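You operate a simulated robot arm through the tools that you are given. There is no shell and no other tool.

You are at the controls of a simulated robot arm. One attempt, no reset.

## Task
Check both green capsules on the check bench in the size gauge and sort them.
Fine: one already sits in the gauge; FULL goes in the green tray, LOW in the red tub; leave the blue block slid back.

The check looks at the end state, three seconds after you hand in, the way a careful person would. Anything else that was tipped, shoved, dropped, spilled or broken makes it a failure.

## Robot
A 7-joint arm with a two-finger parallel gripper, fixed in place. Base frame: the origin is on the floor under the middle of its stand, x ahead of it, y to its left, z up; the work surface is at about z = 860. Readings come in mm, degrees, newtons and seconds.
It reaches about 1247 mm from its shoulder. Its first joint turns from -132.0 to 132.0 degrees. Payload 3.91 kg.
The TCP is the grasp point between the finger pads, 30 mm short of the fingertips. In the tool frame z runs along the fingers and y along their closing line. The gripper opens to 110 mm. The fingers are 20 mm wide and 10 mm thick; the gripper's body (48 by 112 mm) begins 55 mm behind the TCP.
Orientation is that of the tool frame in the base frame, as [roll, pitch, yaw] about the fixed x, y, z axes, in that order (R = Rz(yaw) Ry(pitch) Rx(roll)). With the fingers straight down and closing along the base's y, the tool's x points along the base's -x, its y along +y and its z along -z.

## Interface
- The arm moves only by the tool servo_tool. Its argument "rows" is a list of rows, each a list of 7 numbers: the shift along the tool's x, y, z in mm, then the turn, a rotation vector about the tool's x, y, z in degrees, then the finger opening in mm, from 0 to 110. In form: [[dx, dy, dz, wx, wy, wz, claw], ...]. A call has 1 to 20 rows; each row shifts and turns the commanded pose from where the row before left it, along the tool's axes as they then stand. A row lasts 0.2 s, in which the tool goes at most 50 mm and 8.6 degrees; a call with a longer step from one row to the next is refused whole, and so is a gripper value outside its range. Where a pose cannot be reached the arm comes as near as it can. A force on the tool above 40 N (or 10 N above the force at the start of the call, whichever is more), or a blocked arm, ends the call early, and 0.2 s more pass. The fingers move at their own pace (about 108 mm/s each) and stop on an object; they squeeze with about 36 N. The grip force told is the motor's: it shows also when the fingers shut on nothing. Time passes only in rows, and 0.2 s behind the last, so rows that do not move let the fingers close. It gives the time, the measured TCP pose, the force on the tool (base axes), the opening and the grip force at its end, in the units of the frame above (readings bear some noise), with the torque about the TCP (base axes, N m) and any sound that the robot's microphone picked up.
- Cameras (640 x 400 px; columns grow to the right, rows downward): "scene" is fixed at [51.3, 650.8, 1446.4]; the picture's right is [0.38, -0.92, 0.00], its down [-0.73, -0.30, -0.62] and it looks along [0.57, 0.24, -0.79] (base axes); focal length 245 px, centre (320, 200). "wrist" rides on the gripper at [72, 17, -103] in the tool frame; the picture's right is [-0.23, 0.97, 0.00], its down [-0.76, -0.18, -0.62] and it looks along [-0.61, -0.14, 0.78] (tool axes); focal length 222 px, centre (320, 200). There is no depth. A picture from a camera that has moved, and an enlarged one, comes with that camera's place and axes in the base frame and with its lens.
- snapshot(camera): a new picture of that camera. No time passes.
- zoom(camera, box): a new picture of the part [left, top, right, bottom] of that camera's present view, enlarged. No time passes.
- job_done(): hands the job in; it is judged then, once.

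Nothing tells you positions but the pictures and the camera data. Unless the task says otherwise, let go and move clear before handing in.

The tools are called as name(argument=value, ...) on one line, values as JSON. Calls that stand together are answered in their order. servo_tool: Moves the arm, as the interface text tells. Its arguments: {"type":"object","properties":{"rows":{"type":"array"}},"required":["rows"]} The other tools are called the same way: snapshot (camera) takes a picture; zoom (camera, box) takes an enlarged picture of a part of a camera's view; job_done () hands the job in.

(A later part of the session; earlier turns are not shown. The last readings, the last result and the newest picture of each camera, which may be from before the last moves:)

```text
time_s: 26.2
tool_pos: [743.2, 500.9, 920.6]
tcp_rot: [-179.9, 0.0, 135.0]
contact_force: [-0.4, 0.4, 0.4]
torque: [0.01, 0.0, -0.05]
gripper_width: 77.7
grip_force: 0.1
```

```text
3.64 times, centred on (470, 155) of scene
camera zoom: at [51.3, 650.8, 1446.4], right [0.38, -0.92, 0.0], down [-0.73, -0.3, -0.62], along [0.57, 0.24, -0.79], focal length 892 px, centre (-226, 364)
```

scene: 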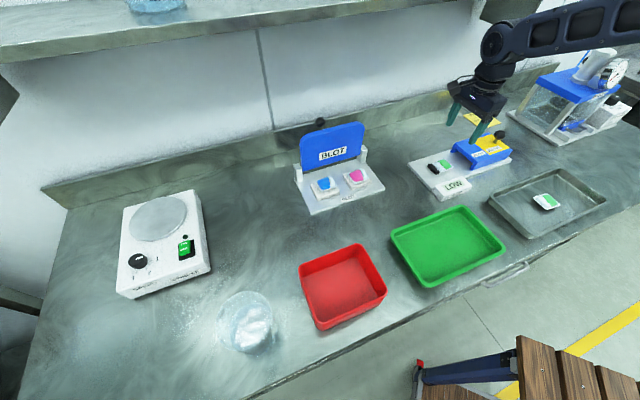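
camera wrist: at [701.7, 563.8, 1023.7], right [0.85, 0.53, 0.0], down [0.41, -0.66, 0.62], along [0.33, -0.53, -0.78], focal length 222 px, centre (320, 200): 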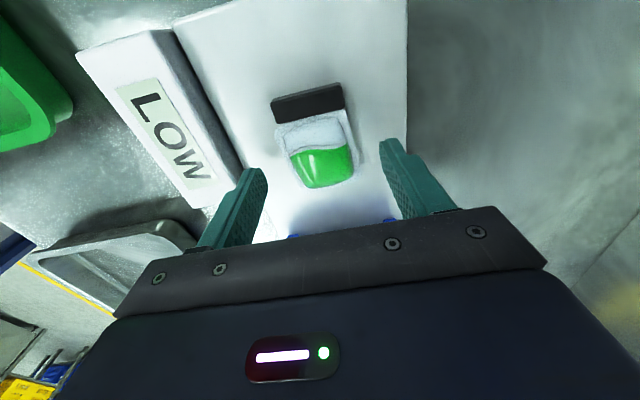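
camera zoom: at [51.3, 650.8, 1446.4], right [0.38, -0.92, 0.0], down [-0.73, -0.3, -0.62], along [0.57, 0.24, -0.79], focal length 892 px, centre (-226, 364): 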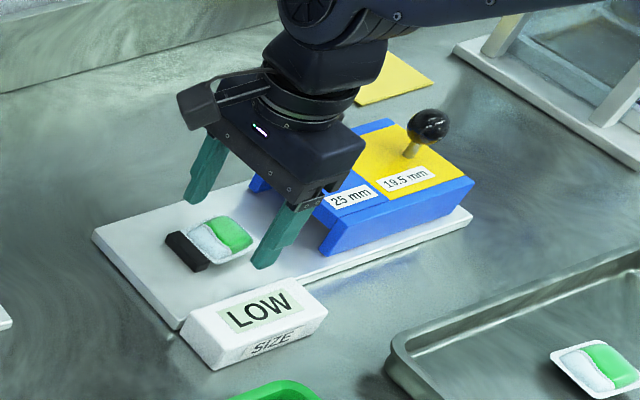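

servo_tool(rows=[[2, 0, 4, 0, 0, 0, 78], [0, 0, 4, 0, 0, 0, 78], [0, 0, 2, 0, 0, 0, 78], [0, 0, 2, 0, 0, 0, 78]])

zoom(camera="scene", box=[420, 130, 490, 190])

zoom(camera="wrist", box=[220, 80, 440, 230])

```text
time_s: 27.2
tool_pos: [741.2, 501.7, 907.6]
tcp_rot: [180.0, 0.0, 134.9]
contact_force: [-0.3, 0.0, -0.4]
torque: [0.0, 0.01, 0.0]
gripper_width: 77.7
grip_force: 0.1
```

```text
6.67 times, centred on (455, 160) of scene
camera zoom: at [51.3, 650.8, 1446.4], right [0.38, -0.92, 0.0], down [-0.73, -0.3, -0.62], along [0.57, 0.24, -0.79], focal length 1635 px, centre (-580, 467)
```

zoom: 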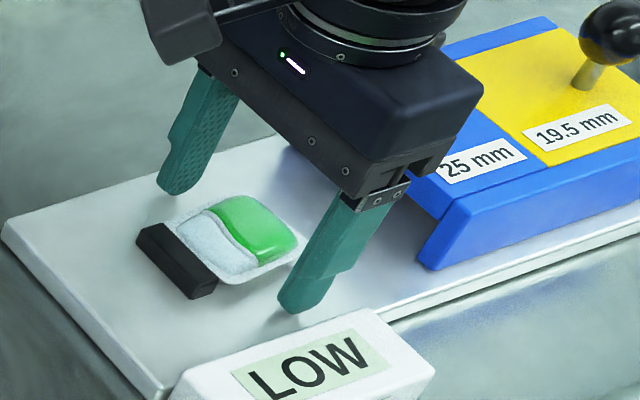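

```text
2.67 times, centred on (330, 155) of wrist
camera zoom: at [699.8, 565.7, 1011.4], right [0.85, 0.53, 0.0], down [0.41, -0.66, 0.62], along [0.33, -0.53, -0.78], focal length 592 px, centre (293, 320)
```

zoom: 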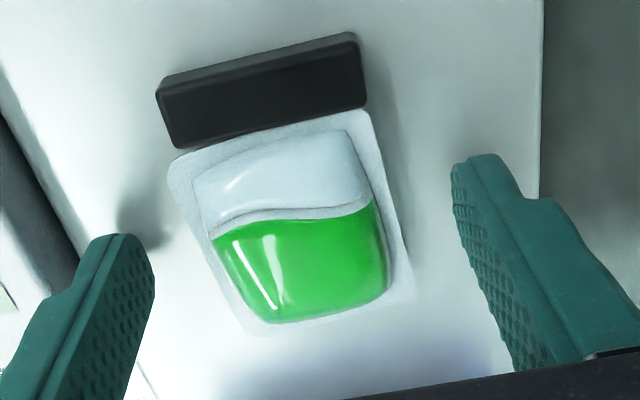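

servo_tool(rows=[[0, 0, 1, 0, 0, 0, 78], [0, 0, 1, 0, 0, 0, 78], [0, 0, 0, 0, 0, 0, 78]])

zoom(camera="scene", box=[430, 150, 470, 180])

```text
time_s: 28.0
tool_pos: [742.5, 501.3, 905.1]
tcp_rot: [-179.9, -0.1, 134.9]
contact_force: [0.5, 0.0, -1.0]
torque: [0.0, 0.0, -0.01]
gripper_width: 78.0
grip_force: 0.0
```

```text
13.33 times, centred on (450, 165) of scene
camera zoom: at [51.3, 650.8, 1446.4], right [0.38, -0.92, 0.0], down [-0.73, -0.3, -0.62], along [0.57, 0.24, -0.79], focal length 3269 px, centre (-1413, 667)
```

zoom: 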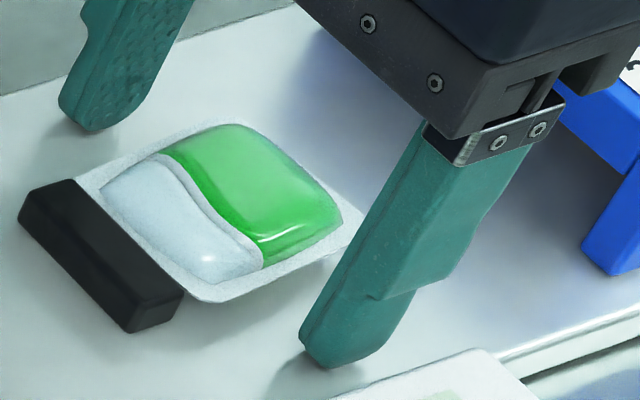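

The tips are about 1–2 mm above the plate with no contact force. I'll close gently on the flange and watch the width.

servo_tool(rows=[[0, 0, 0, 0, 0, 0, 65], [0, 0, 0, 0, 0, 0, 58], [0, 0, 0, 0, 0, 0, 53], [0, 0, 0, 0, 0, 0, 50]])

zoom(camera="wrist", box=[220, 80, 440, 230])

zoom(camera="scene", box=[420, 130, 490, 190])

```text
time_s: 29.0
tool_pos: [741.7, 502.0, 904.8]
tcp_rot: [180.0, 0.0, 135.0]
contact_force: [0.5, 0.1, 0.9]
torque: [0.02, 0.0, 0.0]
gripper_width: 50.4
grip_force: 0.1
```

```text
2.67 times, centred on (330, 155) of wrist
camera zoom: at [700.7, 565.1, 1008.7], right [0.85, 0.53, 0.0], down [0.41, -0.66, 0.62], along [0.33, -0.53, -0.78], focal length 592 px, centre (293, 320)
```

zoom: 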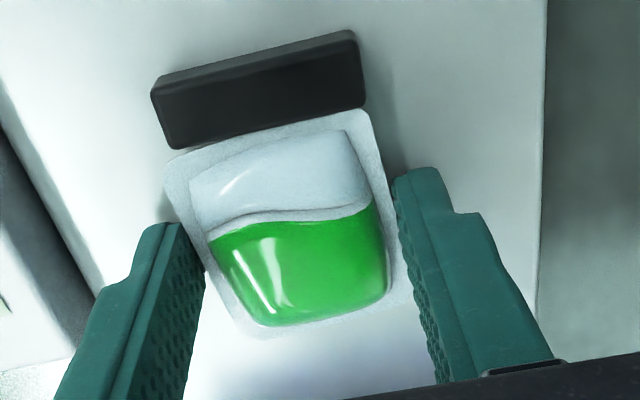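

```text
6.67 times, centred on (455, 160) of scene
camera zoom: at [51.3, 650.8, 1446.4], right [0.38, -0.92, 0.0], down [-0.73, -0.3, -0.62], along [0.57, 0.24, -0.79], focal length 1635 px, centre (-580, 467)
```

zoom: 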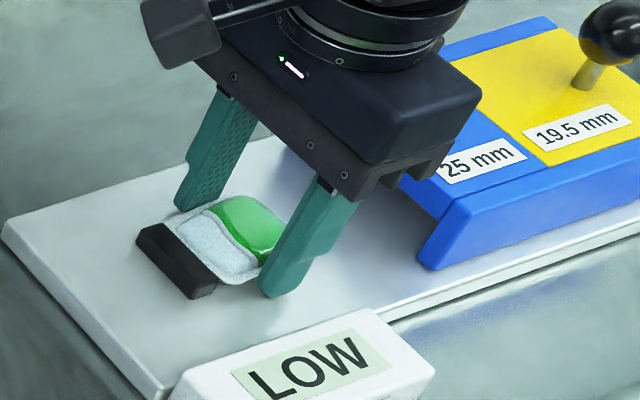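

servo_tool(rows=[[0, 0, 0, 0, 0, 0, 47], [0, 0, 0, 0, 0, 0, 44], [0, 0, 0, 0, 0, 0, 42], [0, 0, 0, 0, 0, 0, 42]])

zoom(camera="wrist", box=[220, 80, 440, 230])

zoom(camera="scene", box=[420, 130, 490, 190])

```text
time_s: 30.0
tool_pos: [742.1, 501.6, 905.1]
tcp_rot: [-180.0, -0.1, 135.0]
contact_force: [0.4, -1.0, -0.3]
torque: [-0.01, 0.01, 0.04]
gripper_width: 42.2
grip_force: 0.7
```

```text
2.67 times, centred on (330, 155) of wrist
camera zoom: at [700.7, 565.1, 1008.7], right [0.85, 0.53, 0.0], down [0.41, -0.66, 0.62], along [0.33, -0.53, -0.78], focal length 592 px, centre (293, 320)
```

zoom: 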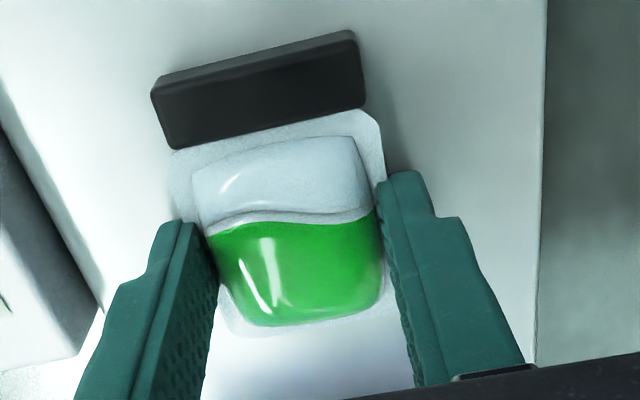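

```text
6.67 times, centred on (455, 160) of scene
camera zoom: at [51.3, 650.8, 1446.4], right [0.38, -0.92, 0.0], down [-0.73, -0.3, -0.62], along [0.57, 0.24, -0.79], focal length 1635 px, centre (-580, 467)
```

zoom: 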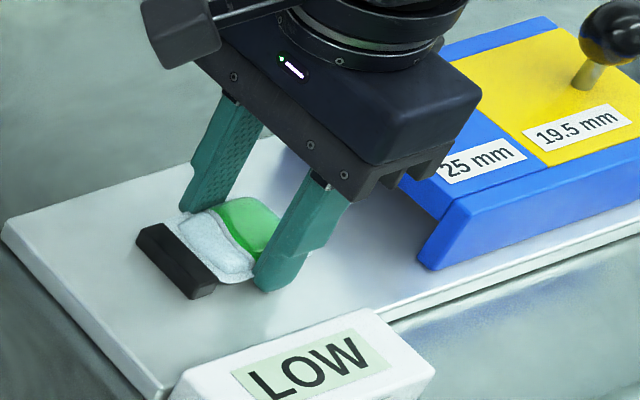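

servo_tool(rows=[[0, 0, 0, 0, 0, 0, 40], [0, 0, 0, 0, 0, 0, 38], [0, 0, 0, 0, 0, 0, 36], [0, 0, 0, 0, 0, 0, 36]])

zoom(camera="wrist", box=[220, 80, 440, 230])

zoom(camera="scene", box=[420, 130, 490, 190])

```text
time_s: 31.0
tool_pos: [741.6, 501.6, 905.8]
tcp_rot: [180.0, 0.1, 135.1]
contact_force: [-0.3, 0.5, 0.4]
torque: [0.01, 0.03, 0.02]
gripper_width: 40.8
grip_force: 36.3
```

```text
2.67 times, centred on (330, 155) of wrist
camera zoom: at [700.7, 565.1, 1008.7], right [0.85, 0.53, 0.0], down [0.41, -0.66, 0.62], along [0.33, -0.53, -0.78], focal length 592 px, centre (293, 320)
```

zoom: 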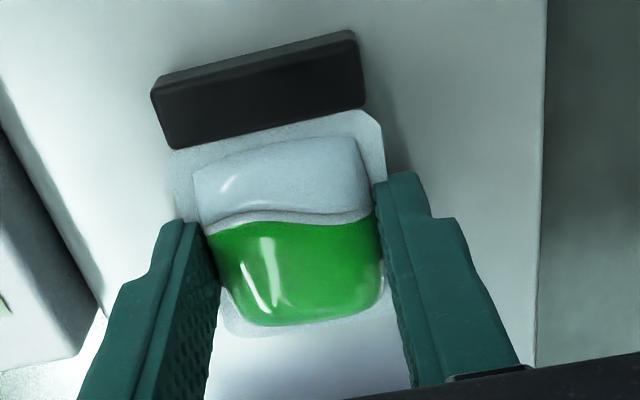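

```text
6.67 times, centred on (455, 160) of scene
camera zoom: at [51.3, 650.8, 1446.4], right [0.38, -0.92, 0.0], down [-0.73, -0.3, -0.62], along [0.57, 0.24, -0.79], focal length 1635 px, centre (-580, 467)
```

zoom: 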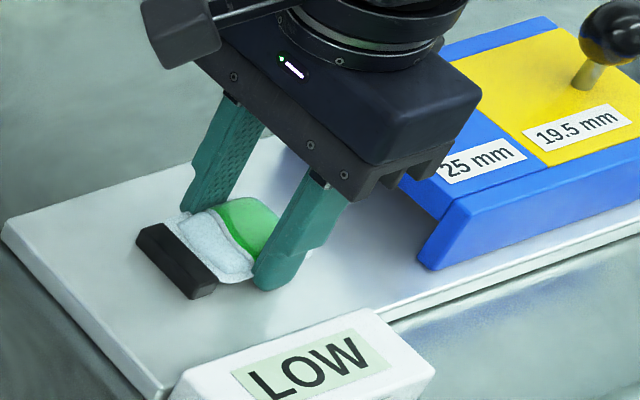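

I have a firm grip, with 36 N at a width of 40.8 mm. I'll lift slowly and check that the pod comes along.

servo_tool(rows=[[0, 0, -5, 0, 0, 0, 36], [0, 0, -10, 0, 0, 0, 36], [0, 0, -20, 0, 0, 0, 36], [0, 0, -30, 0, 0, 0, 36], [0, 0, -40, 0, 0, 0, 36], [0, 0, -40, 0, 0, 0, 36]])

snapshot(camera="wrist")

zoom(camera="scene", box=[280, 220, 410, 350])

zoom(camera="scene", box=[400, 80, 540, 210])

```text
time_s: 32.4
tool_pos: [746.6, 505.1, 1051.2]
tcp_rot: [-179.9, 0.0, 135.0]
contact_force: [-0.3, -0.1, -0.6]
torque: [-0.01, 0.03, 0.02]
gripper_width: 41.0
grip_force: 36.3
```

```text
taken
camera wrist: at [705.7, 567.3, 1154.8], right [0.85, 0.53, 0.0], down [0.41, -0.66, 0.62], along [0.33, -0.53, -0.78], focal length 222 px, centre (320, 200)
```

wrist: 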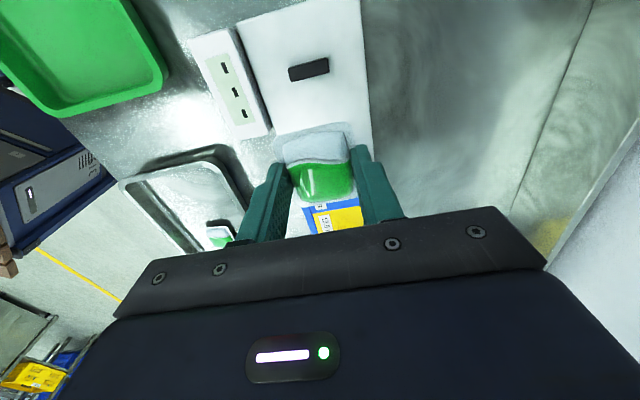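

```text
3.08 times, centred on (345, 285) of scene
camera zoom: at [51.3, 650.8, 1446.4], right [0.38, -0.92, 0.0], down [-0.73, -0.3, -0.62], along [0.57, 0.24, -0.79], focal length 754 px, centre (243, -62)
```

zoom: 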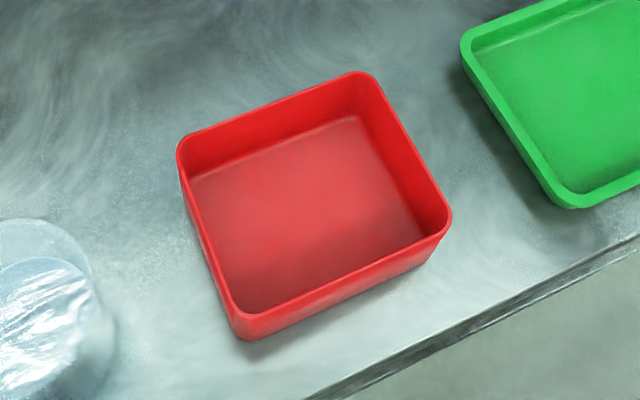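

```text
3.08 times, centred on (470, 145) of scene
camera zoom: at [51.3, 650.8, 1446.4], right [0.38, -0.92, 0.0], down [-0.73, -0.3, -0.62], along [0.57, 0.24, -0.79], focal length 754 px, centre (-142, 369)
```

zoom: 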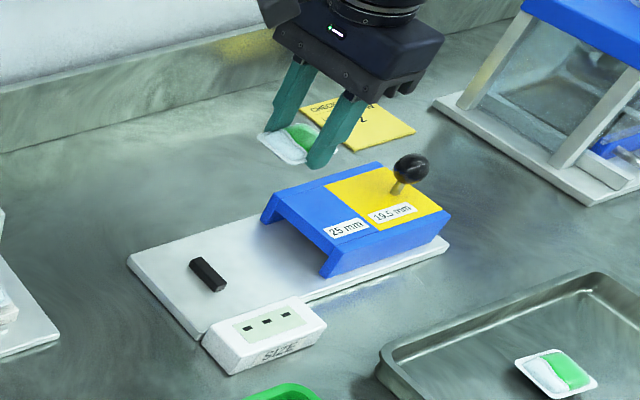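

The pod is held securely and the display has reset. The red tub's centre is near (252, 685), so I'll carry the pod there at height and look before lowering.

servo_tool(rows=[[15, -7, 0, 0, 0, 0, 36], [31.8, -14.83, 0, 0, 0, 0, 36], [31.8, -14.83, 0, 0, 0, 0, 36], [31.8, -14.83, 0, 0, 0, 0, 36], [31.8, -14.83, 0, 0, 0, 0, 36], [31.8, -14.83, 0, 0, 0, 0, 36], [31.8, -14.83, 0, 0, 0, 0, 36], [31.8, -14.83, 0, 0, 0, 0, 36], [31.8, -14.83, 0, 0, 0, 0, 36], [31.8, -14.83, 0, 0, 0, 0, 36], [31.8, -14.83, 0, 0, 0, 0, 36], [31.8, -14.83, 0, 0, 0, 0, 36], [31.8, -14.83, 0, 0, 0, 0, 36], [31.8, -14.83, 0, 0, 0, 0, 36], [31.8, -14.83, 0, 0, 0, 0, 36], [15, -7, 0, 0, 0, 0, 36]])

snapshot(camera="wrist")

snapshot(camera="scene")

```text
time_s: 35.8
tool_pos: [249.9, 682.1, 1048.8]
tcp_rot: [179.9, 0.0, 135.0]
contact_force: [0.7, 0.4, -0.3]
torque: [0.0, 0.04, 0.01]
gripper_width: 40.8
grip_force: 36.0
```

```text
taken
camera wrist: at [208.4, 745.2, 1152.2], right [0.85, 0.53, 0.0], down [0.41, -0.66, 0.62], along [0.33, -0.53, -0.78], focal length 222 px, centre (320, 200)
```

wrist: 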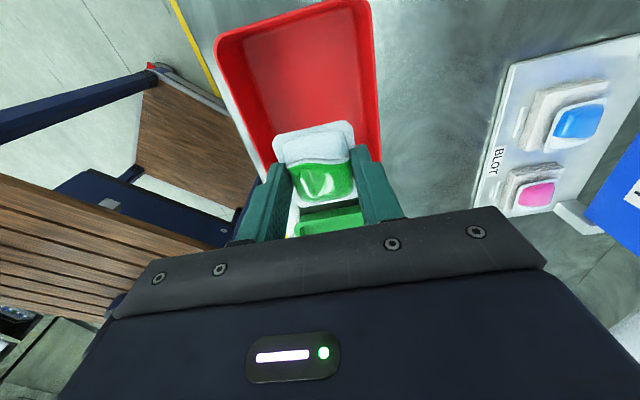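

```text
taken
```

scene: 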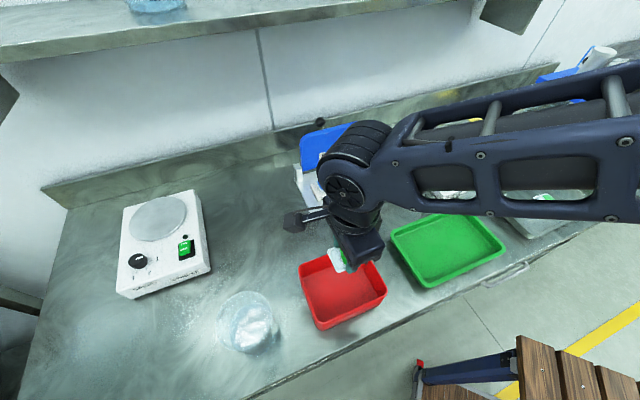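

The pod is over the tub, and I put the tub's centre at about (244, 682). I'll lower it inside.

servo_tool(rows=[[3.5, -3.5, 20, 0, 0, 0, 36], [0, 0, 35, 0, 0, 0, 36], [0, 0, 35, 0, 0, 0, 36], [0, 0, 25, 0, 0, 0, 36], [0, 0, 10, 0, 0, 0, 36]])

snapshot(camera="wrist")

zoom(camera="scene", box=[270, 200, 410, 350])

```text
time_s: 37.0
tool_pos: [244.3, 682.4, 925.0]
tcp_rot: [-180.0, 0.0, 134.9]
contact_force: [-0.6, 0.9, -1.1]
torque: [-0.01, -0.04, -0.01]
gripper_width: 40.8
grip_force: 35.6
```

```text
taken
camera wrist: at [203.6, 745.8, 1029.1], right [0.85, 0.53, 0.0], down [0.41, -0.66, 0.62], along [0.33, -0.53, -0.78], focal length 222 px, centre (320, 200)
```

wrist: 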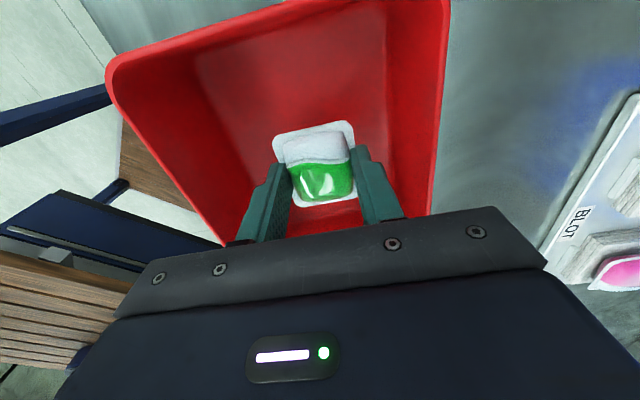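

```text
2.67 times, centred on (340, 275) of scene
camera zoom: at [51.3, 650.8, 1446.4], right [0.38, -0.92, 0.0], down [-0.73, -0.3, -0.62], along [0.57, 0.24, -0.79], focal length 654 px, centre (267, 0)
```

zoom: 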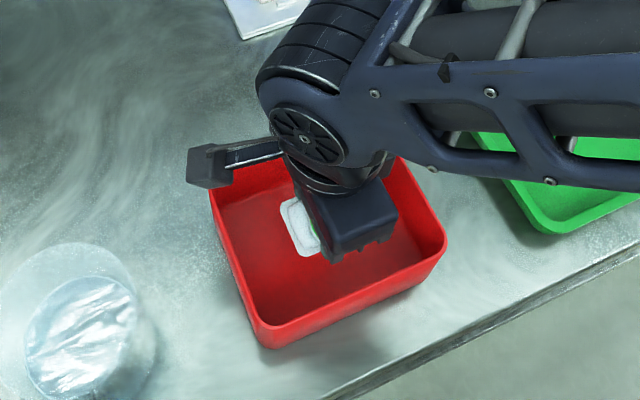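

servo_tool(rows=[[0, 0, 8, 0, 0, 0, 36], [0, 0, 6, 0, 0, 0, 36], [0, 0, 5, 0, 0, 0, 36], [0, 0, 3, 0, 0, 0, 36]])

snapshot(camera="wrist")

zoom(camera="scene", box=[290, 230, 400, 340])

```text
time_s: 38.0
tool_pos: [244.1, 681.6, 903.3]
tcp_rot: [180.0, 0.0, 135.1]
contact_force: [0.0, -1.3, 0.2]
torque: [-0.01, 0.03, -0.01]
gripper_width: 40.7
grip_force: 36.1
```

```text
taken
camera wrist: at [203.0, 745.2, 1007.6], right [0.85, 0.53, 0.0], down [0.41, -0.66, 0.62], along [0.33, -0.53, -0.78], focal length 222 px, centre (320, 200)
```

wrist: 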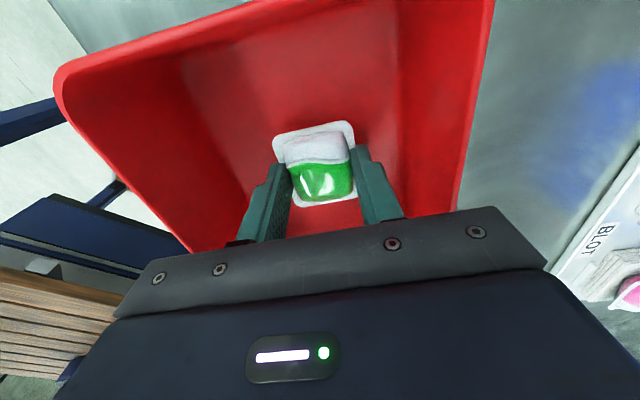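

```text
3.64 times, centred on (345, 285) of scene
camera zoom: at [51.3, 650.8, 1446.4], right [0.38, -0.92, 0.0], down [-0.73, -0.3, -0.62], along [0.57, 0.24, -0.79], focal length 892 px, centre (229, -109)
```

zoom: 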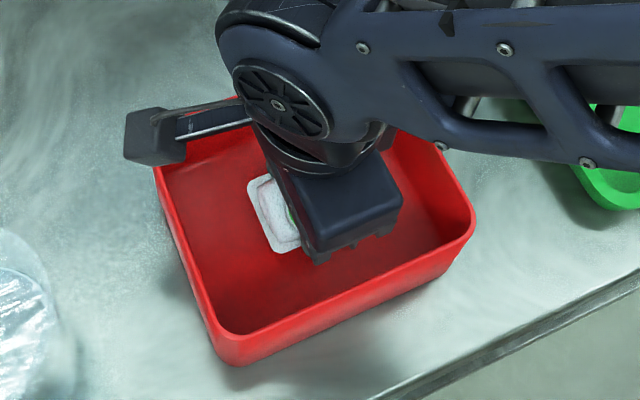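

servo_tool(rows=[[0, 0, 2, 0, 0, 0, 36], [0, 0, 2, 0, 0, 0, 36], [0, 0, 1.5, 0, 0, 0, 36]])

snapshot(camera="wrist")

```text
time_s: 38.8
tool_pos: [244.6, 683.0, 896.7]
tcp_rot: [179.9, 0.0, 135.0]
contact_force: [0.7, 0.3, 0.1]
torque: [0.0, 0.03, 0.02]
gripper_width: 40.8
grip_force: 36.1
```

```text
taken
camera wrist: at [203.3, 745.4, 1000.6], right [0.85, 0.53, 0.0], down [0.41, -0.66, 0.62], along [0.33, -0.53, -0.78], focal length 222 px, centre (320, 200)
```

wrist: 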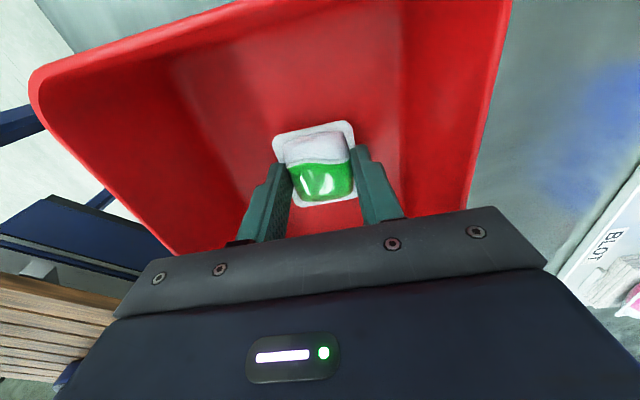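

The pod is a few mm above the tub floor. I'll open the fingers gently and then rise.

servo_tool(rows=[[0, 0, 0, 0, 0, 0, 44], [0, 0, 0, 0, 0, 0, 50], [0, 0, 0, 0, 0, 0, 60], [0, 0, 0, 0, 0, 0, 62], [0, 0, -10, 0, 0, 0, 62], [0, 0, -20, 0, 0, 0, 62], [0, 0, -35, 0, 0, 0, 62], [0, 0, -40, 0, 0, 0, 62], [0, 0, -45, 0, 0, 0, 62]])

snapshot(camera="wrist")

snapshot(camera="scene")

```text
time_s: 40.8
tool_pos: [245.9, 682.0, 1045.4]
tcp_rot: [180.0, 0.0, 135.0]
contact_force: [0.3, 0.6, -0.9]
torque: [0.01, 0.0, 0.0]
gripper_width: 61.8
grip_force: 0.1
```

```text
taken
camera wrist: at [204.2, 746.0, 1148.7], right [0.85, 0.53, 0.0], down [0.41, -0.66, 0.62], along [0.33, -0.53, -0.78], focal length 222 px, centre (320, 200)
```

wrist: 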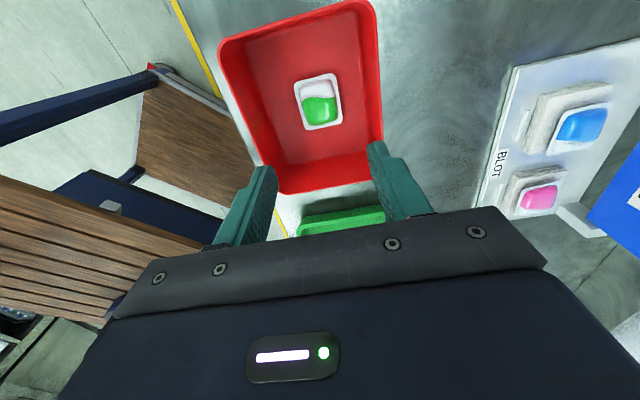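

```text
taken
```

scene: 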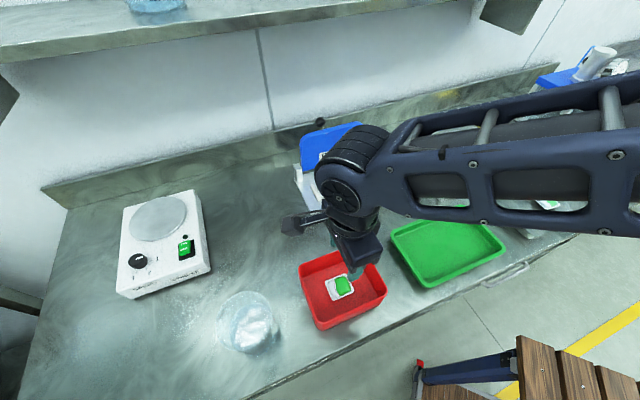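

The LOW pod lies flat in the red tub. Next I'll go above the second pod in the grey tray, near (718, 207) and rotated about 5° from the gauge axis.

servo_tool(rows=[[-20, 0, 0, 0, 0, 0, 78], [-40, -0.1, 0, 0, 0, 0, 78], [-40, -0.1, 0, 0, 0, 0, 78], [-40, -0.1, 0, 0, 0, 0, 78], [-40, -0.1, 0, 0, 0, 0, 78], [-40, -0.1, 0, 0, 0, 0, 78], [-40, -0.1, 0, 0, 0, 0, 78], [-40, -0.1, 0, 0, 0, 0, 78], [-40, -0.1, 0, 0, 0, 0, 78], [-40, -0.1, 0, 0, 0, 0, 78], [-40, -0.1, 0, 0, 0, 0, 78], [-40, -0.1, 0, 0, 0, 0, 78], [-40, -0.1, 0, 0, 0, 0, 78], [-40, -0.1, 0, 0, 0, 0, 78], [-40, -0.1, 0, 0, 0, 0, 78], [-40, -0.1, 0, 0, 0, 0, 78], [-40, -0.1, 0, 0, 0, 0, 78], [-10, -0.1, 0, 0, 0, 5, 78]])

snapshot(camera="wrist")

snapshot(camera="scene")

```text
time_s: 44.6
tool_pos: [713.5, 206.3, 1045.9]
tcp_rot: [-180.0, 0.0, 130.0]
contact_force: [-0.2, -1.1, -0.1]
torque: [0.01, 0.03, -0.05]
gripper_width: 78.0
grip_force: 0.0
```

```text
taken
camera wrist: at [678.9, 273.1, 1148.8], right [0.89, 0.45, 0.0], down [0.35, -0.7, 0.62], along [0.28, -0.56, -0.78], focal length 222 px, centre (320, 200)
```

wrist: 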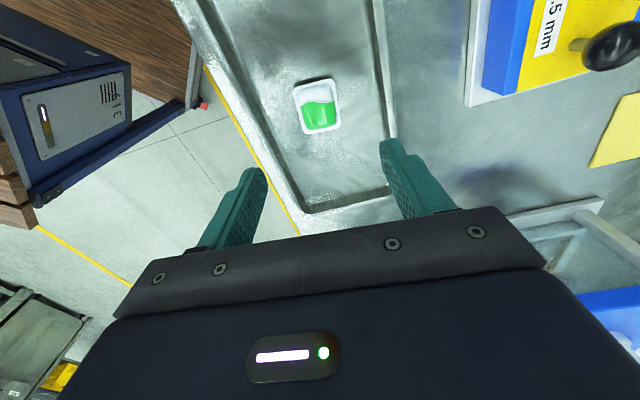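

```text
taken
```

scene: 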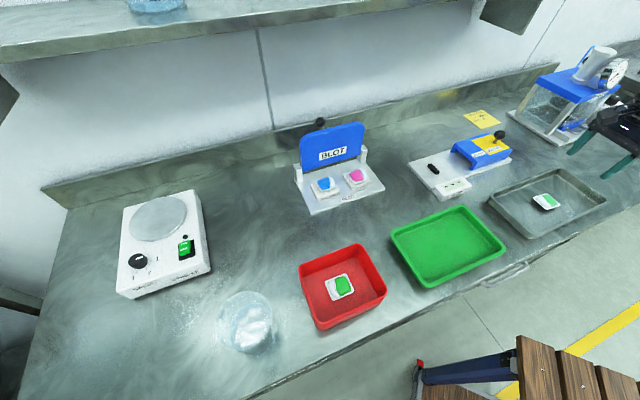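

zoom(camera="wrist", box=[240, 40, 400, 160])

```text
3.33 times, centred on (320, 100) of wrist
camera zoom: at [678.9, 273.1, 1148.8], right [0.89, 0.45, 0.0], down [0.35, -0.7, 0.62], along [0.28, -0.56, -0.78], focal length 740 px, centre (320, 533)
```

zoom: 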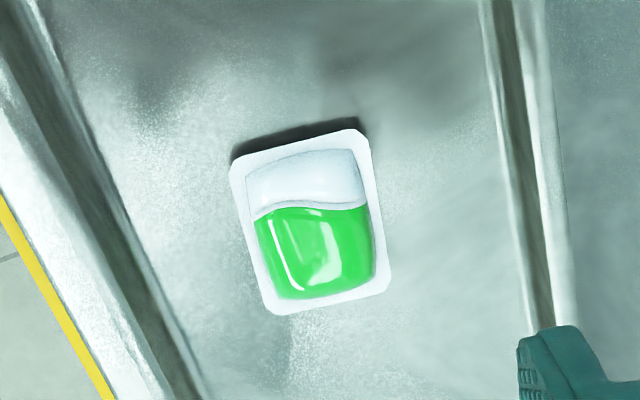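

The wrist view puts the pod centre at about (715, 200), with its orientation matching the hand. I'll descend over it.

servo_tool(rows=[[-5.6, -2.3, 30, 0, 0, 0, 78], [0, 0, 40, 0, 0, 0, 78], [0, 0, 35, 0, 0, 0, 78], [0, 0, 20, 0, 0, 0, 78], [0, 0, 8, 0, 0, 0, 78]])

zoom(camera="wrist", box=[220, 80, 440, 230])

zoom(camera="scene", box=[500, 150, 600, 240])

```text
time_s: 45.8
tool_pos: [721.1, 201.7, 913.2]
tcp_rot: [-179.9, 0.0, 130.0]
contact_force: [0.1, -0.5, -0.5]
torque: [0.0, 0.0, -0.02]
gripper_width: 78.1
grip_force: 0.1
```

```text
2.67 times, centred on (330, 155) of wrist
camera zoom: at [684.9, 267.6, 1017.4], right [0.89, 0.45, 0.0], down [0.35, -0.7, 0.62], along [0.28, -0.56, -0.78], focal length 592 px, centre (293, 320)
```

zoom: 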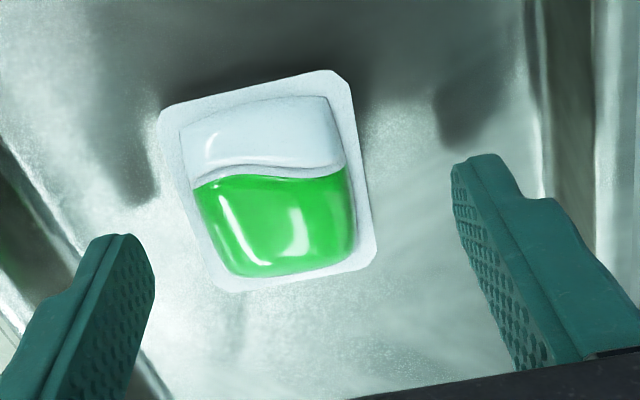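

```text
4.44 times, centred on (550, 195) of scene
camera zoom: at [51.3, 650.8, 1446.4], right [0.38, -0.92, 0.0], down [-0.73, -0.3, -0.62], along [0.57, 0.24, -0.79], focal length 1090 px, centre (-702, 222)
```

zoom: 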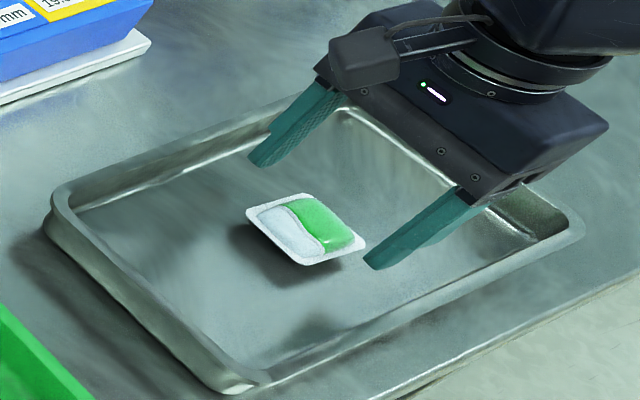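

servo_tool(rows=[[0, 0, 0, 0, 0, 0, 78], [0, 0, 0, 0, 0, 0, 78]])

snapshot(camera="wrist")

```text
time_s: 46.4
tool_pos: [720.1, 200.6, 914.5]
tcp_rot: [180.0, 0.0, 130.0]
contact_force: [-0.2, 0.1, -0.1]
torque: [0.01, -0.03, 0.0]
gripper_width: 78.0
grip_force: 0.1
```

```text
taken
camera wrist: at [685.0, 267.7, 1017.7], right [0.89, 0.45, 0.0], down [0.35, -0.7, 0.62], along [0.28, -0.56, -0.78], focal length 222 px, centre (320, 200)
```

wrist: 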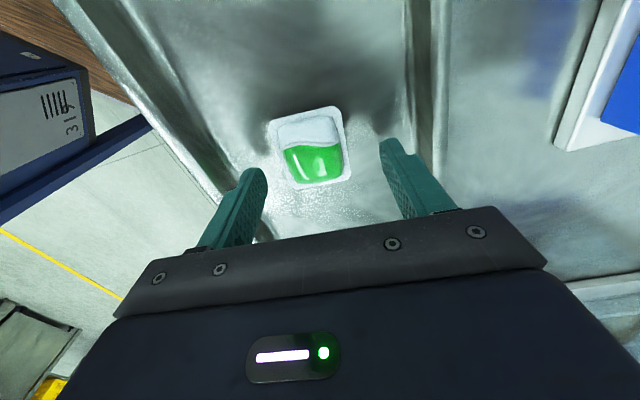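

The pod sits about 5 mm to one side of the grip centre, so I'll correct for that and descend further.

servo_tool(rows=[[3.7, -5.1, 0, 0, 0, 0, 78], [0, 0, 6, 0, 0, 0, 78], [0, 0, 5, 0, 0, 0, 78], [0, 0, 3, 0, 0, 0, 78], [0, 0, 0, 0, 0, 0, 78]])

zoom(camera="wrist", box=[220, 80, 440, 230])

zoom(camera="scene", box=[510, 165, 590, 235])

```text
time_s: 47.6
tool_pos: [711.8, 200.2, 899.2]
tcp_rot: [180.0, 0.0, 130.0]
contact_force: [0.8, -0.1, -0.2]
torque: [-0.01, 0.03, 0.0]
gripper_width: 78.1
grip_force: 0.0
```

```text
2.67 times, centred on (330, 155) of wrist
camera zoom: at [677.3, 266.1, 1004.1], right [0.89, 0.45, 0.0], down [0.35, -0.7, 0.62], along [0.28, -0.56, -0.78], focal length 592 px, centre (293, 320)
```

zoom: 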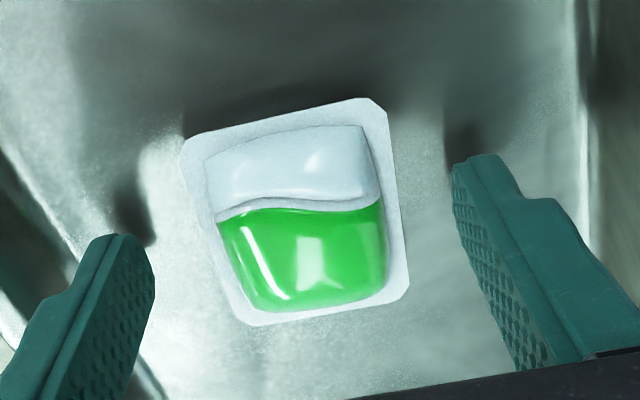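

```text
5.71 times, centred on (550, 200) of scene
camera zoom: at [51.3, 650.8, 1446.4], right [0.38, -0.92, 0.0], down [-0.73, -0.3, -0.62], along [0.57, 0.24, -0.79], focal length 1401 px, centre (-994, 200)
```

zoom: 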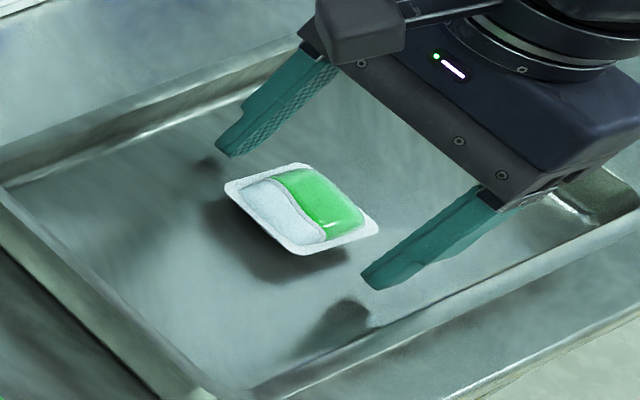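

Alignment looks good, with equal gaps on both sides. I'll lower a few mm more and watch the force.

servo_tool(rows=[[0, 0, 1.5, 0, 0, 0, 78], [0, 0, 1.5, 0, 0, 0, 78], [0, 0, 0, 0, 0, 0, 78]])

zoom(camera="scene", box=[520, 175, 580, 220])

```text
time_s: 48.4
tool_pos: [712.5, 199.7, 896.5]
tcp_rot: [180.0, 0.0, 130.1]
contact_force: [-0.1, 0.4, -0.1]
torque: [-0.01, 0.01, 0.02]
gripper_width: 77.6
grip_force: 0.1
```

```text
8.89 times, centred on (550, 198) of scene
camera zoom: at [51.3, 650.8, 1446.4], right [0.38, -0.92, 0.0], down [-0.73, -0.3, -0.62], along [0.57, 0.24, -0.79], focal length 2179 px, centre (-1724, 222)
```

zoom: 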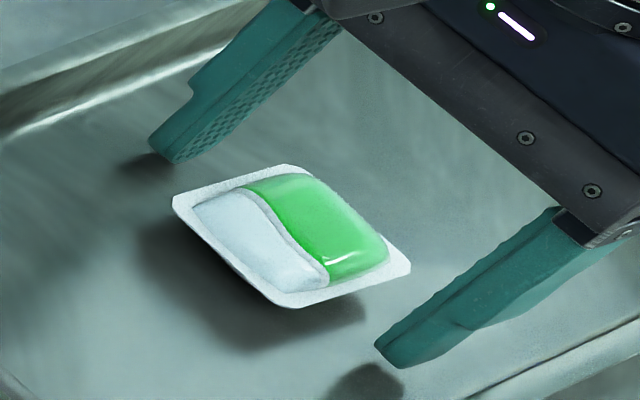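

servo_tool(rows=[[0, 0, 0, 0, 0, 0, 65], [0, 0, 0, 0, 0, 0, 56], [0, 0, 0, 0, 0, 0, 51], [0, 0, 0, 0, 0, 0, 48]])

zoom(camera="wrist", box=[220, 80, 440, 230])

zoom(camera="scene", box=[520, 175, 580, 220])

```text
time_s: 49.4
tool_pos: [712.8, 199.7, 898.1]
tcp_rot: [-180.0, 0.1, 130.0]
contact_force: [-0.5, -0.5, 0.2]
torque: [-0.02, 0.0, -0.01]
gripper_width: 48.0
grip_force: 0.2
```

```text
2.67 times, centred on (330, 155) of wrist
camera zoom: at [676.8, 266.7, 1001.1], right [0.89, 0.45, 0.0], down [0.35, -0.7, 0.62], along [0.28, -0.56, -0.78], focal length 592 px, centre (293, 320)
```

zoom: 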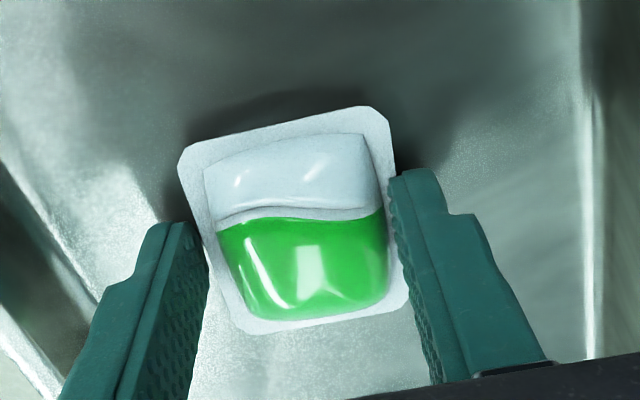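

```text
8.89 times, centred on (550, 198) of scene
camera zoom: at [51.3, 650.8, 1446.4], right [0.38, -0.92, 0.0], down [-0.73, -0.3, -0.62], along [0.57, 0.24, -0.79], focal length 2179 px, centre (-1724, 222)
```

zoom: 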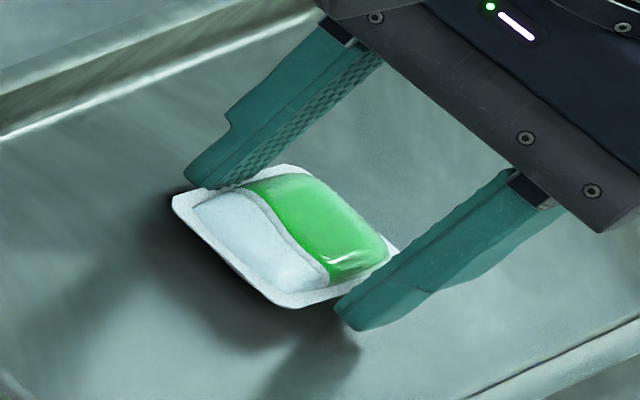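

servo_tool(rows=[[0, 0, 0, 0, 0, 0, 45], [0, 0, 0, 0, 0, 0, 42], [0, 0, 0, 0, 0, 0, 39], [0, 0, 0, 0, 0, 0, 36], [0, 0, 0, 0, 0, 0, 36]])

zoom(camera="wrist", box=[220, 80, 440, 230])

zoom(camera="scene", box=[520, 175, 580, 220])

```text
time_s: 50.6
tool_pos: [712.7, 199.5, 898.4]
tcp_rot: [-180.0, 0.0, 130.0]
contact_force: [0.1, -0.6, 0.6]
torque: [0.0, 0.01, -0.01]
gripper_width: 40.9
grip_force: 36.3
```

```text
2.67 times, centred on (330, 155) of wrist
camera zoom: at [676.8, 266.7, 1001.1], right [0.89, 0.45, 0.0], down [0.35, -0.7, 0.62], along [0.28, -0.56, -0.78], focal length 592 px, centre (293, 320)
```

zoom: 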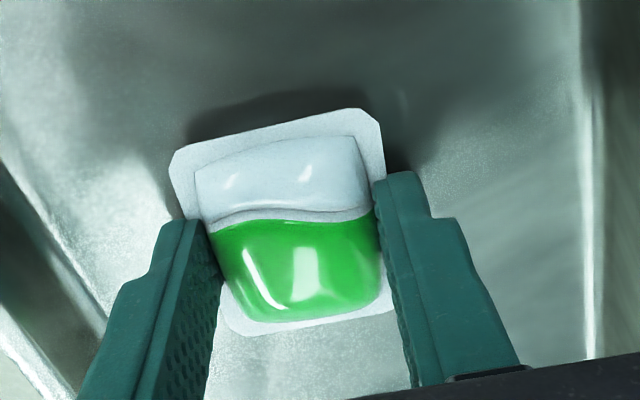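

```text
8.89 times, centred on (550, 198) of scene
camera zoom: at [51.3, 650.8, 1446.4], right [0.38, -0.92, 0.0], down [-0.73, -0.3, -0.62], along [0.57, 0.24, -0.79], focal length 2179 px, centre (-1724, 222)
```

zoom: 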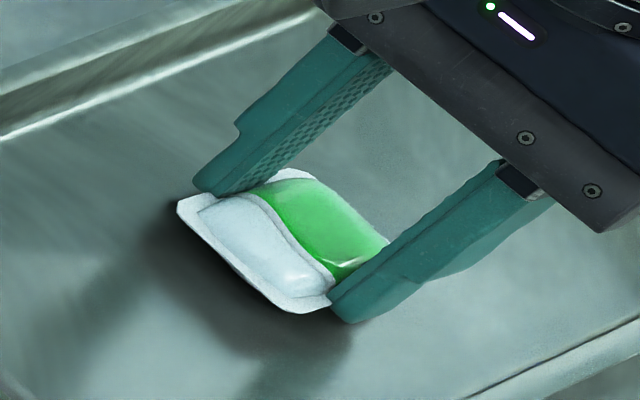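

The second pod is gripped with the same geometry as the first. I'll lift it, align it to the gauge and carry it above the stop, keeping 3 mm clear of the stop.

servo_tool(rows=[[0, 0, -5, 0, 0, 0, 36], [0, 0, -10, 0, 0, 0, 36], [0, 0, -25, 0, 0, 0, 36], [0, 0, -35, 0, 0, 0, 36], [0, 0, -35, 0, 0, 0, 36], [0, 0, -30, 0, 0, -5, 36], [19, 23.4, 0, 0, 0, 0, 36], [19, 23.4, 0, 0, 0, 0, 36], [19, 23.4, 0, 0, 0, 0, 36], [19, 23.4, 0, 0, 0, 0, 36], [19, 23.4, 0, 0, 0, 0, 36], [19, 23.4, 0, 0, 0, 0, 36], [19, 23.4, 0, 0, 0, 0, 36], [19, 23.4, 0, 0, 0, 0, 36], [19, 23.4, 0, 0, 0, 0, 36], [19, 23.4, 0, 0, 0, 0, 36], [0, 0, 0, 0, 0, 0, 36]])

snapshot(camera="wrist")

snapshot(camera="scene")

```text
time_s: 54.2
tool_pos: [746.3, 500.8, 1037.8]
tcp_rot: [-180.0, 0.0, 134.9]
contact_force: [0.5, 0.5, -0.3]
torque: [0.01, -0.02, 0.0]
gripper_width: 40.7
grip_force: 35.7
```

```text
taken
camera wrist: at [704.8, 564.7, 1141.3], right [0.85, 0.53, 0.0], down [0.41, -0.66, 0.62], along [0.33, -0.53, -0.78], focal length 222 px, centre (320, 200)
```

wrist: 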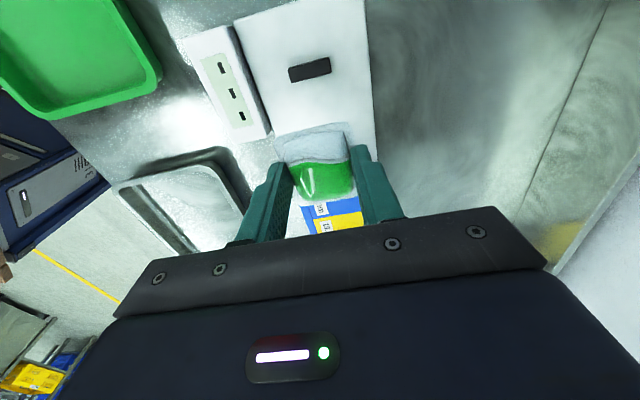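

```text
taken
```

scene: 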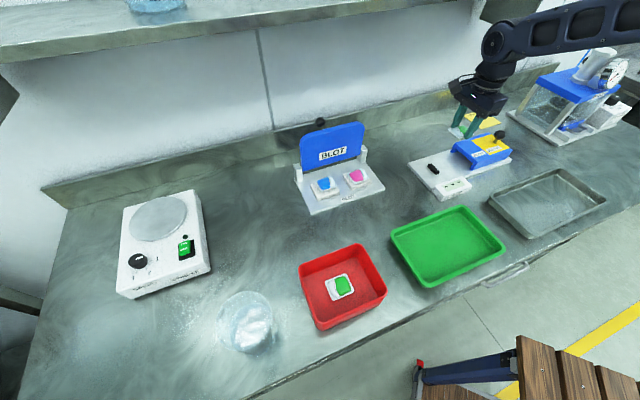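

servo_tool(rows=[[0, 2, 30, 0, 0, 0, 36], [0, 0, 40, 0, 0, 0, 36], [0, 0, 25, 0, 0, 0, 36], [0, 0, 12, 0, 0, 0, 36], [0, 0, 0, 0, 0, 0, 36]])

zoom(camera="wrist", box=[220, 80, 440, 230])

zoom(camera="scene", box=[420, 130, 490, 190])

```text
time_s: 55.4
tool_pos: [746.9, 501.3, 932.7]
tcp_rot: [179.9, 0.0, 135.0]
contact_force: [-0.2, 0.4, 0.0]
torque: [-0.02, -0.04, 0.01]
gripper_width: 40.9
grip_force: 36.1
```

```text
2.67 times, centred on (330, 155) of wrist
camera zoom: at [704.7, 564.4, 1035.5], right [0.85, 0.53, 0.0], down [0.41, -0.66, 0.62], along [0.33, -0.53, -0.78], focal length 592 px, centre (293, 320)
```

zoom: 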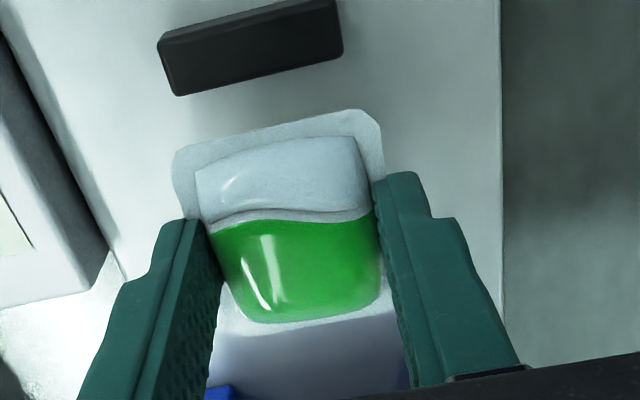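

```text
6.67 times, centred on (455, 160) of scene
camera zoom: at [51.3, 650.8, 1446.4], right [0.38, -0.92, 0.0], down [-0.73, -0.3, -0.62], along [0.57, 0.24, -0.79], focal length 1635 px, centre (-580, 467)
```

zoom: 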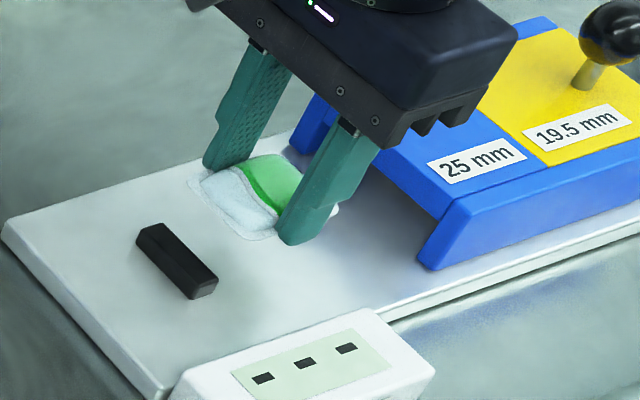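

servo_tool(rows=[[0, -3, 5, 0, 0, 0, 36], [0, 0, 6, 0, 0, 0, 36], [0, 0, 5, 0, 0, 0, 36], [0, 0, 4, 0, 0, 0, 36], [0, 0, 0, 0, 0, 0, 36]])

zoom(camera="wrist", box=[220, 80, 440, 230])

zoom(camera="scene", box=[420, 130, 490, 190])

```text
time_s: 56.6
tool_pos: [743.4, 497.6, 910.8]
tcp_rot: [-180.0, -0.1, 135.0]
contact_force: [0.0, -0.5, 0.5]
torque: [0.03, -0.02, 0.0]
gripper_width: 40.8
grip_force: 36.0
```

```text
2.67 times, centred on (330, 155) of wrist
camera zoom: at [702.2, 561.6, 1014.2], right [0.85, 0.53, 0.0], down [0.41, -0.66, 0.62], along [0.33, -0.53, -0.78], focal length 592 px, centre (293, 320)
```

zoom: 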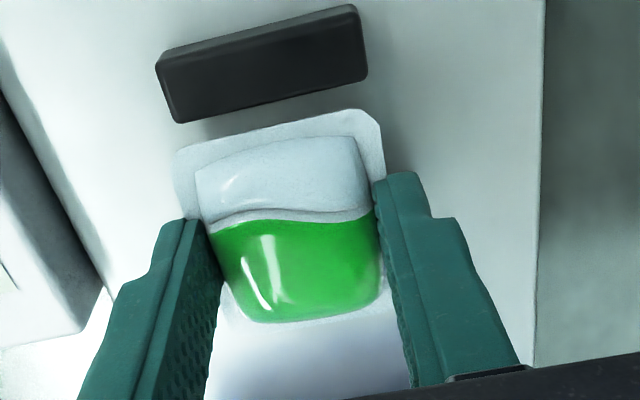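

```text
6.67 times, centred on (455, 160) of scene
camera zoom: at [51.3, 650.8, 1446.4], right [0.38, -0.92, 0.0], down [-0.73, -0.3, -0.62], along [0.57, 0.24, -0.79], focal length 1635 px, centre (-580, 467)
```

zoom: 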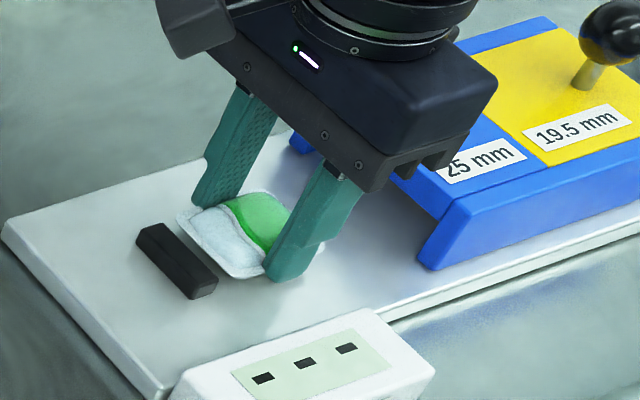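

servo_tool(rows=[[0, 0, 1, 0, 0, 0, 36], [0, 0, 1, 0, 0, 0, 36], [0, 0, 0, 0, 0, 0, 36]])

zoom(camera="wrist", box=[220, 80, 440, 230])

zoom(camera="scene", box=[430, 145, 470, 180])

```text
time_s: 57.4
tool_pos: [741.9, 499.8, 909.4]
tcp_rot: [-180.0, -0.1, 135.0]
contact_force: [0.6, 0.8, 0.0]
torque: [-0.04, 0.01, 0.01]
gripper_width: 41.0
grip_force: 36.0
```

```text
2.67 times, centred on (330, 155) of wrist
camera zoom: at [702.0, 562.3, 1012.8], right [0.85, 0.53, 0.0], down [0.41, -0.66, 0.62], along [0.33, -0.53, -0.78], focal length 592 px, centre (293, 320)
```

zoom: 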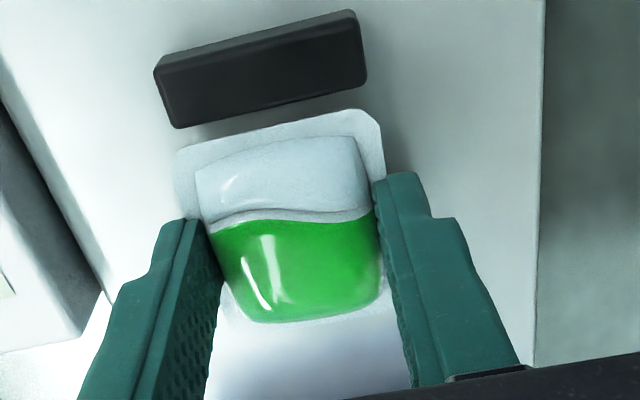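

```text
11.43 times, centred on (450, 162) of scene
camera zoom: at [51.3, 650.8, 1446.4], right [0.38, -0.92, 0.0], down [-0.73, -0.3, -0.62], along [0.57, 0.24, -0.79], focal length 2802 px, centre (-1166, 629)
```

zoom: 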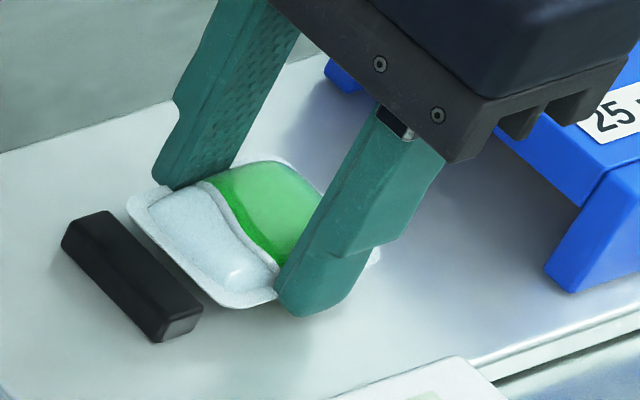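

servo_tool(rows=[[0, 0, 1, 0, 0, 0, 36], [0, 0, 1, 0, 0, 0, 36], [0, 0, 0, 0, 0, 0, 36]])

zoom(camera="scene", box=[430, 145, 470, 180])

```text
time_s: 58.2
tool_pos: [742.2, 498.1, 906.9]
tcp_rot: [179.8, 0.0, 135.1]
contact_force: [1.5, -0.3, 14.1]
torque: [0.0, -0.04, 0.03]
gripper_width: 40.7
grip_force: 36.3
```

```text
11.43 times, centred on (450, 162) of scene
camera zoom: at [51.3, 650.8, 1446.4], right [0.38, -0.92, 0.0], down [-0.73, -0.3, -0.62], along [0.57, 0.24, -0.79], focal length 2802 px, centre (-1166, 629)
```

zoom: 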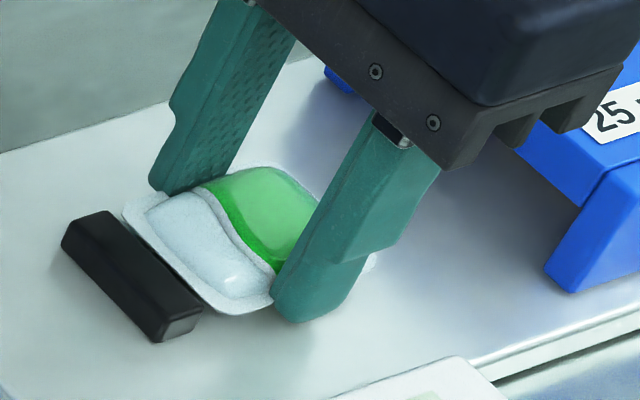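

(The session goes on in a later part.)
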